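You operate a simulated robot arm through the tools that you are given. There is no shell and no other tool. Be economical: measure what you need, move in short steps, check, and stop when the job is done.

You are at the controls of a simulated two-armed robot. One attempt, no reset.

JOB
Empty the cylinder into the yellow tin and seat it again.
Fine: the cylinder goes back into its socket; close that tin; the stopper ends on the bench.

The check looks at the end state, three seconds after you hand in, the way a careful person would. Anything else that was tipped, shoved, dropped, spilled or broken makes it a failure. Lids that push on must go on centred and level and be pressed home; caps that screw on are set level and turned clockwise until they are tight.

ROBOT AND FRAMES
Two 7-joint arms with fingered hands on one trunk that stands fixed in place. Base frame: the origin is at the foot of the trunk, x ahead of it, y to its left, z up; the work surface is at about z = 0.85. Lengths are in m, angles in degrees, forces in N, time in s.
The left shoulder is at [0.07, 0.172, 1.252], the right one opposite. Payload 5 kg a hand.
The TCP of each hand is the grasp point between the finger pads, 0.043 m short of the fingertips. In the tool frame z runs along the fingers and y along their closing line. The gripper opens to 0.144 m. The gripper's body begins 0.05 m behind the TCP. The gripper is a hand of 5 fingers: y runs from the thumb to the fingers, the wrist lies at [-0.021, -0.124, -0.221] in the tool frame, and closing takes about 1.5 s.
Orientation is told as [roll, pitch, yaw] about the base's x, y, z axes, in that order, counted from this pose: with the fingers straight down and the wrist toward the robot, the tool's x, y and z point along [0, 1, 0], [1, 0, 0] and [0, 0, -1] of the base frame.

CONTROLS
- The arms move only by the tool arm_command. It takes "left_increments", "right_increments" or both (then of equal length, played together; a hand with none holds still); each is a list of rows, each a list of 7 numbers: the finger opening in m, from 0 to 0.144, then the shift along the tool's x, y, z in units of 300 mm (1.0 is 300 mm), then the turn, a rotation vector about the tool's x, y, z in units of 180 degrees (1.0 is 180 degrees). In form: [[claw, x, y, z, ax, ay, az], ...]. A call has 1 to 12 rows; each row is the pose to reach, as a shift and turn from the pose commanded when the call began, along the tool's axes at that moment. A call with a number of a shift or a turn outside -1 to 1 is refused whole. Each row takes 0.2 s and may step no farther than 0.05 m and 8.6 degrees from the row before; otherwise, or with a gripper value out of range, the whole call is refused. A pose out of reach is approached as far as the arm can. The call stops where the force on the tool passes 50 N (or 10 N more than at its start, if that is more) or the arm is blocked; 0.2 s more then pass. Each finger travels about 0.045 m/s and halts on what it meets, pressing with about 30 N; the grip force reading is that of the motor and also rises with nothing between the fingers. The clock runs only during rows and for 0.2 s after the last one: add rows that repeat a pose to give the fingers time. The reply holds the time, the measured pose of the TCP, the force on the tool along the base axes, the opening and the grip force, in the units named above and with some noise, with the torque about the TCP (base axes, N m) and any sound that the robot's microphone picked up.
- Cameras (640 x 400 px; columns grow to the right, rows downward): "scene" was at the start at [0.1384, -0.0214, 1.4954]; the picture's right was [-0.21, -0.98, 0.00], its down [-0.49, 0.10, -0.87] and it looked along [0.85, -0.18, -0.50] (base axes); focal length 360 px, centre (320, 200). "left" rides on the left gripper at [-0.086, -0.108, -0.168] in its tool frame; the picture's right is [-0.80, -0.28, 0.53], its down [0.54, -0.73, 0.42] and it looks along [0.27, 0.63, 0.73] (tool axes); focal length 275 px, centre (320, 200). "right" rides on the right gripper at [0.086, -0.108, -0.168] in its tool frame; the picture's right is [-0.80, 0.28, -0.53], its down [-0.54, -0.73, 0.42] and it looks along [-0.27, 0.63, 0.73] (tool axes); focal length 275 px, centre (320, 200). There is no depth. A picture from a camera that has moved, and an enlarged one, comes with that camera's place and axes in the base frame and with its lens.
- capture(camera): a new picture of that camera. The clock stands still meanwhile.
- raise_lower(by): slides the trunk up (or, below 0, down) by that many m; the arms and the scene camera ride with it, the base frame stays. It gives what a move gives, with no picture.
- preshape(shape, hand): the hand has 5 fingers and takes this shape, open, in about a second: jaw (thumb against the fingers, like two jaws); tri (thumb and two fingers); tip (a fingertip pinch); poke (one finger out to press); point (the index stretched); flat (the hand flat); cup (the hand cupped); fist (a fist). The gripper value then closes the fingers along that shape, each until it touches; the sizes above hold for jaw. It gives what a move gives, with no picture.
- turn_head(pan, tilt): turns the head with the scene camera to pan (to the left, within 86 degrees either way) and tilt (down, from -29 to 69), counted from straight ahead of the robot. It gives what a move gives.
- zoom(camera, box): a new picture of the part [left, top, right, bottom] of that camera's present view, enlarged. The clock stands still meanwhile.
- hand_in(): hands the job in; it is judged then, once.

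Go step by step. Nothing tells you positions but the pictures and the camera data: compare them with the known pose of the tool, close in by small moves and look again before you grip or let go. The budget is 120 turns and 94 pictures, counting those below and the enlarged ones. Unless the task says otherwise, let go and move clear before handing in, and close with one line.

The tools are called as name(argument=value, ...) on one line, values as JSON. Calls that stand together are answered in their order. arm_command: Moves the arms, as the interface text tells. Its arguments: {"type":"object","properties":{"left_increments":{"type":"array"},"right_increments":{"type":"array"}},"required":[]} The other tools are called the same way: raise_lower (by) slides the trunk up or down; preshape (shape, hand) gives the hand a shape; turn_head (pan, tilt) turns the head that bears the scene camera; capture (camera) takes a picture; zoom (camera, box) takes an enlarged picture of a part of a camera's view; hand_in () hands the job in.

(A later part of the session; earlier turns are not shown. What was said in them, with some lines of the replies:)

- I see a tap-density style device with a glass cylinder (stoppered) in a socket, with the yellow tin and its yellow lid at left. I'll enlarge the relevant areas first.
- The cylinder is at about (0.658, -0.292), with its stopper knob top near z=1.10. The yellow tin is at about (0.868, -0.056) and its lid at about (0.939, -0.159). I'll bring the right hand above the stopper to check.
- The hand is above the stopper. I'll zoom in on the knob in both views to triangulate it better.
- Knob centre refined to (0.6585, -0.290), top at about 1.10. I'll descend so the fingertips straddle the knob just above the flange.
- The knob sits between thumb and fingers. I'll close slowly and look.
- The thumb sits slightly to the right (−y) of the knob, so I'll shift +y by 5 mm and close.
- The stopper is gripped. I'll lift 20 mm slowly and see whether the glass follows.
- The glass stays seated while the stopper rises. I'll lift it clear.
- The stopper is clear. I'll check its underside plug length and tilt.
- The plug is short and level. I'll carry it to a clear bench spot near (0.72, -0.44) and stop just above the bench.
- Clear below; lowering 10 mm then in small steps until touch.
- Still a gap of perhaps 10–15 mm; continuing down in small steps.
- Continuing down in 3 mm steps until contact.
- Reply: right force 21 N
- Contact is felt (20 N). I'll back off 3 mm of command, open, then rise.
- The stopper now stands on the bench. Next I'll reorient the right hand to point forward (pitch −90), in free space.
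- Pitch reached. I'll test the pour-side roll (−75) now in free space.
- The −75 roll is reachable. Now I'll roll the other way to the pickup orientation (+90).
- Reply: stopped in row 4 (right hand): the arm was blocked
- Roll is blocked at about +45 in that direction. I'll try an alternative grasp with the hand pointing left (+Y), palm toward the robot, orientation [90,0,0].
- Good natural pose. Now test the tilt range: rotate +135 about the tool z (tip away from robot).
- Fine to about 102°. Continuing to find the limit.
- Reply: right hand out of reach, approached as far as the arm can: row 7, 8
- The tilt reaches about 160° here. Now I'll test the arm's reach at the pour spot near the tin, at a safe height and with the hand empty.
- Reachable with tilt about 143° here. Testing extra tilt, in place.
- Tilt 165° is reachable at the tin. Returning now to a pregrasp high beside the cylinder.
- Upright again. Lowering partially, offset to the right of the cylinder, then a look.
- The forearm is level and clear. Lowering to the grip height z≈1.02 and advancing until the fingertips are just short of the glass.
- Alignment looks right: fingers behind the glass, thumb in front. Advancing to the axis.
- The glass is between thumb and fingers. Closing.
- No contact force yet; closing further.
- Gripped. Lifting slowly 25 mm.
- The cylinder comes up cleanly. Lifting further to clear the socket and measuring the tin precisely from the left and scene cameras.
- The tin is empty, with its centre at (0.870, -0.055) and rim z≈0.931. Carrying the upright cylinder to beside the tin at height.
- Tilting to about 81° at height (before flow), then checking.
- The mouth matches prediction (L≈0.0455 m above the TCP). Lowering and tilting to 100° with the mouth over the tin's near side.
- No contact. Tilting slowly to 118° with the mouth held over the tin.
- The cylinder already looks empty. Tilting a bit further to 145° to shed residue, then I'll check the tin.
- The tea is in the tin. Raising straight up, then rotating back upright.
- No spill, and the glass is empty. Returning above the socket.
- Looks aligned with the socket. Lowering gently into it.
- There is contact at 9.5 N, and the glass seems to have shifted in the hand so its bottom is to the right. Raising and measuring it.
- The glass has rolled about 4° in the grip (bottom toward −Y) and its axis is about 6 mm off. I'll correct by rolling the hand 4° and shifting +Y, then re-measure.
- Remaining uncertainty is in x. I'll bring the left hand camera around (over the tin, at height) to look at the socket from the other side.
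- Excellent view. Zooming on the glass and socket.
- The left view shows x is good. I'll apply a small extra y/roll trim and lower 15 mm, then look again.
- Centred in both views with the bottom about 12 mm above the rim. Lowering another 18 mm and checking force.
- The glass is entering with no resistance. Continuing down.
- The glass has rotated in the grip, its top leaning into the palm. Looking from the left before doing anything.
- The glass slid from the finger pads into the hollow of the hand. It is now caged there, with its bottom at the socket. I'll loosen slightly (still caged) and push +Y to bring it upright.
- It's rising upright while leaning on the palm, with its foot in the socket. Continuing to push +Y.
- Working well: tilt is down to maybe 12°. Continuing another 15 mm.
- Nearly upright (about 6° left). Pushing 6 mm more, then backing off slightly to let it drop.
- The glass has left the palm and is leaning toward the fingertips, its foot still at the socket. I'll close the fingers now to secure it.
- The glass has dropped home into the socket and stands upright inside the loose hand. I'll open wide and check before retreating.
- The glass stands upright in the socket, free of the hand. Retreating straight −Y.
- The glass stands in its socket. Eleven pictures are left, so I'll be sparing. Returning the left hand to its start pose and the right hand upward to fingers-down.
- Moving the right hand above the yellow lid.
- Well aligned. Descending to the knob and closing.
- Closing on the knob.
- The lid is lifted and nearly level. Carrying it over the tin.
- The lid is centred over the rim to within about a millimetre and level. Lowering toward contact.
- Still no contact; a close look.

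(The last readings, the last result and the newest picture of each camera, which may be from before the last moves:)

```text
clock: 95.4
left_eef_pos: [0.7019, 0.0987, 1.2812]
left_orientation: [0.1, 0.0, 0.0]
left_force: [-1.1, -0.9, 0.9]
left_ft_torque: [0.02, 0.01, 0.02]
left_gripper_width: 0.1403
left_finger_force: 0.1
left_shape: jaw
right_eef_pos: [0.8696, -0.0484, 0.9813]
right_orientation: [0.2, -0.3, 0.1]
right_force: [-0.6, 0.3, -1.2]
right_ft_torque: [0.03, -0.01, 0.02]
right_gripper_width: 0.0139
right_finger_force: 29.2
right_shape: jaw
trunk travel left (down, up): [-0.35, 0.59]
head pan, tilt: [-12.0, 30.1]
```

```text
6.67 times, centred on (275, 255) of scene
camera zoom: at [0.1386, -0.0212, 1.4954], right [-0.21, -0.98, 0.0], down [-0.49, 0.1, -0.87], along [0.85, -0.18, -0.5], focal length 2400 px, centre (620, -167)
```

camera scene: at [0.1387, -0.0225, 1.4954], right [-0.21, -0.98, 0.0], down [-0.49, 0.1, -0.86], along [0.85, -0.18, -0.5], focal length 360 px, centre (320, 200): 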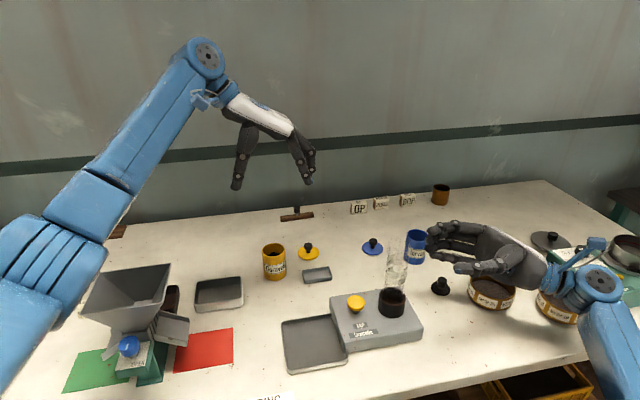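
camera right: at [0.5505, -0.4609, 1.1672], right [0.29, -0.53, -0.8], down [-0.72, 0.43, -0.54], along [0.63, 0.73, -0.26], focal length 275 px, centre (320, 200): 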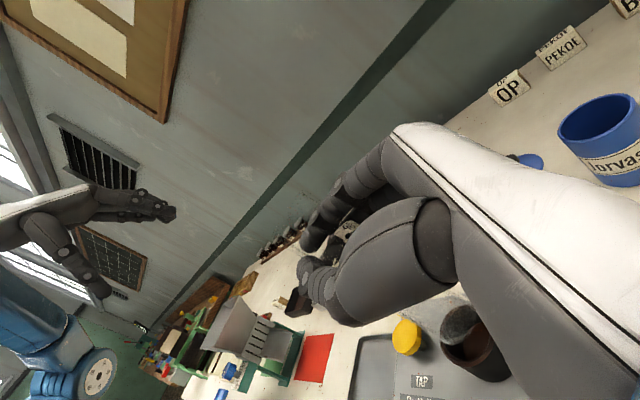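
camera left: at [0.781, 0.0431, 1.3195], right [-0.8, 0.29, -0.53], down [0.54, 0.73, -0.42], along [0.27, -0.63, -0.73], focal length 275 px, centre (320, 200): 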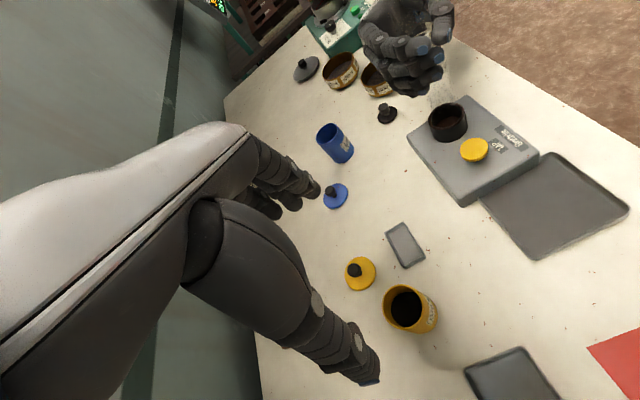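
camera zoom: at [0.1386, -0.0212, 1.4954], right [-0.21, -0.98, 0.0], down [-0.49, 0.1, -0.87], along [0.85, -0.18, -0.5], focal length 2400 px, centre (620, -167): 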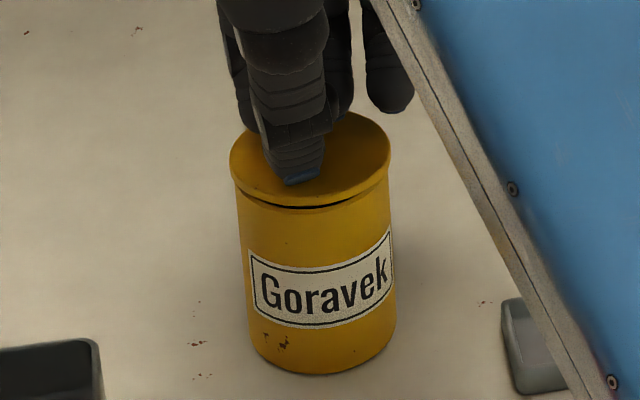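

The lid sits centred with about a 2 mm gap to the rim. Nudging 0.6 mm −Y and pressing down in small steps.

arm_command(right_increments=[[0.008, -0.002, 0, 0.003, 0, 0, 0], [0.008, -0.002, 0, 0.007, 0, 0, 0], [0.008, -0.002, 0, 0.01, 0, 0, 0]])

arm_command(right_increments=[[0.008, 0, 0, 0.005, 0, 0, 0], [0.008, 0, 0, 0.01, 0, 0, 0]])

```text
clock: 96.2
left_eef_pos: [0.7022, 0.0987, 1.2829]
left_orientation: [0.0, 0.0, -0.1]
left_force: [-0.1, 0.2, 0.2]
left_ft_torque: [0.01, 0.01, -0.03]
left_gripper_width: 0.1402
left_finger_force: 0.0
left_shape: jaw
right_eef_pos: [0.8696, -0.0494, 0.9809]
right_orientation: [0.1, -0.3, 0.1]
right_force: [-1.2, 0.5, 7.1]
right_ft_torque: [-0.02, -0.07, 0.0]
right_gripper_width: 0.0136
right_finger_force: 30.4
right_shape: jaw
trunk travel left (down, up): [-0.35, 0.59]
head pan, tilt: [-12.0, 30.1]
heard: snap
```

```text
clock: 96.8
left_eef_pos: [0.6996, 0.0999, 1.2838]
left_orientation: [0.1, -0.1, 0.0]
left_force: [0.4, 0.9, 0.8]
left_ft_torque: [0.01, -0.01, -0.03]
left_gripper_width: 0.1401
left_finger_force: 0.0
left_shape: jaw
right_eef_pos: [0.8681, -0.0497, 0.9792]
right_orientation: [0.2, -0.4, 0.1]
right_force: [-3.7, 1.3, 19.4]
right_ft_torque: [-0.04, 0.03, 0.0]
right_gripper_width: 0.0142
right_finger_force: 29.9
right_shape: jaw
trunk travel left (down, up): [-0.35, 0.59]
head pan, tilt: [-12.0, 30.1]
```

A snap was heard and the force rose to 19 N. One more gentle press, then I'll release and rise.

arm_command(right_increments=[[0.008, 0, 0, 0.007, 0, 0, 0], [0.008, 0, 0, 0.007, 0, 0, 0]])

arm_command(right_increments=[[0.012, 0, 0, -0.02, 0, 0, 0], [0.03, 0, 0, -0.023, 0, 0, 0], [0.06, 0, 0, -0.023, 0, 0, 0], [0.06, 0, 0, -0.023, 0, 0, 0], [0.06, 0, 0, -0.023, 0, 0, 0], [0.06, 0, 0, -0.023, 0, 0, 0], [0.06, 0, 0, -0.08, 0, 0, 0], [0.06, 0, 0, -0.2, 0, 0, 0], [0.06, 0, 0, -0.35, 0, 0, 0], [0.06, 0, 0, -0.5, 0, 0, 0], [0.06, 0, 0, -0.65, 0, 0, 0], [0.06, 0, 0, -0.8, 0, 0, 0]])

zoom(camera="scene", box=[240, 210, 310, 290])

```text
clock: 97.4
left_eef_pos: [0.6987, 0.0988, 1.2834]
left_orientation: [0.0, -0.1, -0.1]
left_force: [0.0, 0.4, -0.1]
left_ft_torque: [0.03, 0.01, 0.02]
left_gripper_width: 0.1403
left_finger_force: 0.2
left_shape: jaw
right_eef_pos: [0.8664, -0.0496, 0.9781]
right_orientation: [0.1, -0.5, 0.1]
right_force: [-4.4, 4.0, 30.2]
right_ft_torque: [0.03, 0.18, 0.02]
right_gripper_width: 0.0145
right_finger_force: 29.8
right_shape: jaw
trunk travel left (down, up): [-0.35, 0.59]
head pan, tilt: [-12.0, 30.1]
```

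```text
clock: 100.0
left_eef_pos: [0.7014, 0.0994, 1.282]
left_orientation: [0.0, 0.1, 0.0]
left_force: [-0.6, -0.3, -0.1]
left_ft_torque: [-0.01, -0.01, 0.02]
left_gripper_width: 0.1399
left_finger_force: 0.1
left_shape: jaw
right_eef_pos: [0.8665, -0.0495, 1.214]
right_orientation: [0.0, 0.0, 0.1]
right_force: [0.2, 0.2, -0.3]
right_ft_torque: [0.02, -0.02, -0.07]
right_gripper_width: 0.06
right_finger_force: 0.1
right_shape: jaw
trunk travel left (down, up): [-0.35, 0.59]
head pan, tilt: [-12.0, 30.1]
```

```text
5.00 times, centred on (275, 250) of scene
camera zoom: at [0.1374, -0.0208, 1.4954], right [-0.21, -0.98, 0.0], down [-0.49, 0.1, -0.87], along [0.85, -0.18, -0.5], focal length 1800 px, centre (545, -50)
```

zoom: 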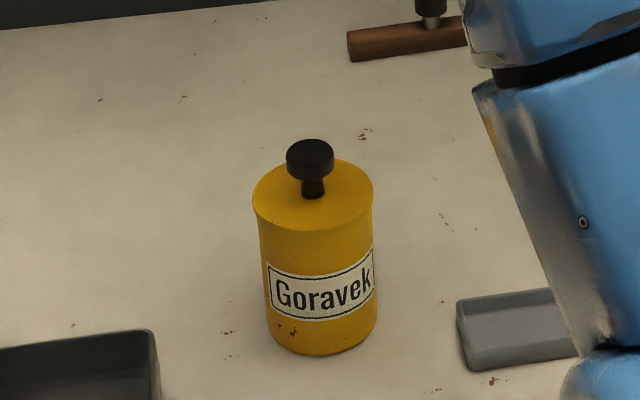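

The lid is on, level and snapped home. Moving the right arm away, then a final view of everything.

arm_command(right_increments=[[0.06, -0.05, 0, -0.12, 0, 0, 0], [0.06, -0.18, -0.06, -0.16, 0, 0, 0], [0.06, -0.3, -0.12, -0.2, 0, 0, 0], [0.06, -0.43, -0.18, -0.2, 0, 0, 0], [0.06, -0.57, -0.25, -0.2, 0, 0, 0], [0.06, -0.71, -0.32, -0.2, 0, 0, 0], [0.06, -0.85, -0.39, -0.2, 0, 0, 0], [0.06, -1.0, -0.45, -0.2, 0, 0, 0], [0.06, -1.0, -0.55, -0.2, 0, 0, 0], [0.06, -1.0, -0.65, -0.2, 0, 0, 0]])

capture(camera="scene")

zoom(camera="scene", box=[340, 220, 460, 345])

```text
clock: 102.2
left_eef_pos: [0.7026, 0.0978, 1.2826]
left_orientation: [0.0, 0.0, 0.0]
left_force: [0.3, 0.6, 0.4]
left_ft_torque: [0.02, 0.0, 0.03]
left_gripper_width: 0.1402
left_finger_force: 0.1
left_shape: jaw
right_eef_pos: [0.7227, -0.3944, 1.2655]
right_orientation: [0.1, -0.2, 0.0]
right_force: [-0.9, 0.4, 0.0]
right_ft_torque: [0.04, 0.0, 0.02]
right_gripper_width: 0.0598
right_finger_force: 0.1
right_shape: jaw
right hand out of reach, approached as far as the arm can: row 4, 5, 6, 7, 8, 9, 10
trunk travel left (down, up): [-0.35, 0.59]
head pan, tilt: [-12.0, 30.1]
```

```text
3 pictures are left
camera scene: at [0.1382, -0.0221, 1.4954], right [-0.21, -0.98, 0.0], down [-0.49, 0.1, -0.87], along [0.85, -0.18, -0.5], focal length 360 px, centre (320, 200)
```

scene: 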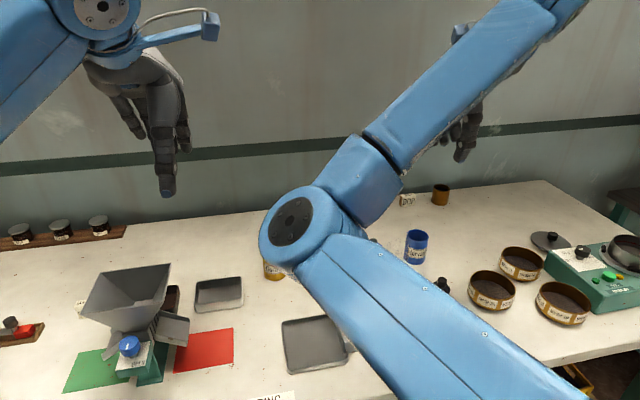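

```text
3.20 times, centred on (400, 282) of scene
camera zoom: at [0.1382, -0.0221, 1.4954], right [-0.21, -0.98, 0.0], down [-0.49, 0.1, -0.87], along [0.85, -0.18, -0.5], focal length 1152 px, centre (64, -64)
```

zoom: 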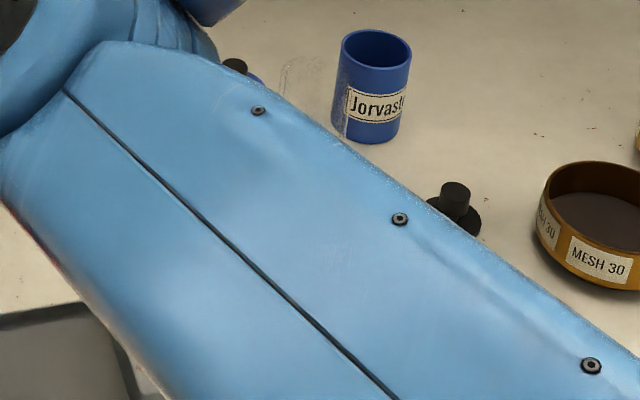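

The right arm is clear. I'll check the glass with the right hand's camera, which looks down at the device from here.

zoom(camera="right", box=[60, 120, 380, 400])

```text
1.43 times, centred on (220, 260) of right
camera zoom: at [0.6132, -0.3098, 1.4305], right [0.28, -0.8, 0.53], down [-0.72, -0.54, -0.43], along [0.63, -0.27, -0.73], focal length 393 px, centre (463, 114)
```

zoom: 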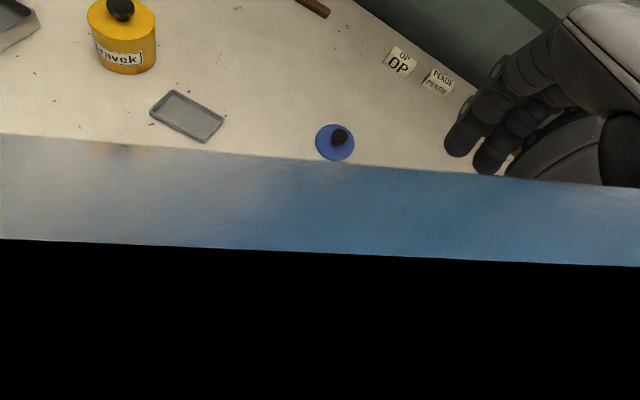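

The view is blocked by the arm's own link. I'll extend the right arm forward-right to unwind the elbow.

arm_command(right_increments=[[0.06, 0, 0.15, 0, 0, 0, 0], [0.06, 0, 0.3, 0, 0, 0, 0], [0.06, -0.05, 0.45, -0.03, 0, 0, 0], [0.06, -0.1, 0.6, -0.06, 0, 0, 0], [0.06, -0.2, 0.7, -0.1, 0, 0, 0], [0.06, -0.3, 0.78, -0.1, 0, 0, 0], [0.06, -0.42, 0.78, -0.1, 0, 0, 0]])

arm_command(right_increments=[[0.06, -0.12, 0, 0, 0, 0, 0], [0.06, -0.25, -0.05, 0, 0, 0, 0], [0.06, -0.38, -0.1, 0, 0, 0, 0], [0.06, -0.38, -0.25, 0, 0, 0, 0], [0.06, -0.38, -0.4, 0, 0, 0, 0]])

```text
clock: 103.8
left_eef_pos: [0.7017, 0.095, 1.2817]
left_orientation: [0.1, 0.0, 0.0]
left_force: [-0.3, -0.4, -0.4]
left_ft_torque: [0.07, -0.03, 0.0]
left_gripper_width: 0.1404
left_finger_force: 0.1
left_shape: jaw
right_eef_pos: [0.9586, -0.5209, 1.2945]
right_orientation: [0.2, -0.1, 0.0]
right_force: [0.1, -0.2, -1.1]
right_ft_torque: [0.06, 0.03, 0.02]
right_gripper_width: 0.0596
right_finger_force: 0.0
right_shape: jaw
trunk travel left (down, up): [-0.35, 0.59]
head pan, tilt: [-12.0, 30.1]
```

```text
clock: 105.0
left_eef_pos: [0.7023, 0.0988, 1.2839]
left_orientation: [0.1, 0.0, 0.0]
left_force: [-1.0, 0.6, 0.5]
left_ft_torque: [0.02, -0.04, 0.0]
left_gripper_width: 0.14
left_finger_force: 0.0
left_shape: jaw
right_eef_pos: [0.836, -0.6371, 1.2952]
right_orientation: [0.1, -0.2, 0.1]
right_force: [-0.7, 0.5, 0.4]
right_ft_torque: [-0.02, -0.02, -0.01]
right_gripper_width: 0.0598
right_finger_force: 0.0
right_shape: jaw
trunk travel left (down, up): [-0.35, 0.59]
head pan, tilt: [-12.0, 30.1]
```

The hand is far to the right now and unstrained. Checking the scene.

capture(camera="scene")

```text
0 pictures are left
camera scene: at [0.1371, -0.0227, 1.4956], right [-0.21, -0.98, 0.0], down [-0.49, 0.1, -0.87], along [0.85, -0.18, -0.5], focal length 360 px, centre (320, 200)
```

scene: 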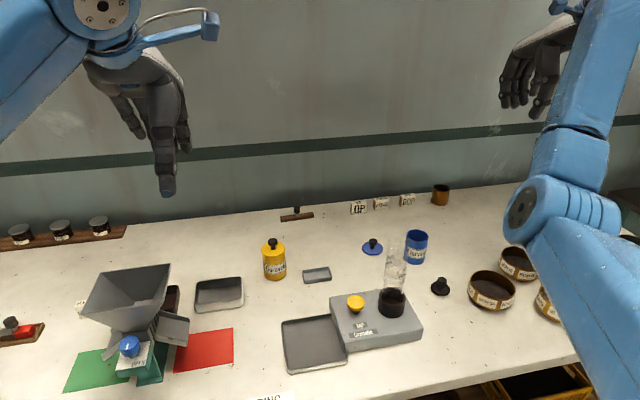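

The tin is closed, the glass stands in its socket, the stopper is on the bench, and nothing else has moved. Both hands are clear, so I'm handing in.

hand_in()

```text
The job is handed in.
```

I handed in the job. The cylinder's tea is in the yellow tin with no spill seen, the tin's lid snapped shut, the empty cylinder is back in its socket, and the stopper is on the bench. The cylinder slipped in the hand on the way back, and I had to push it upright before it dropped into the socket.
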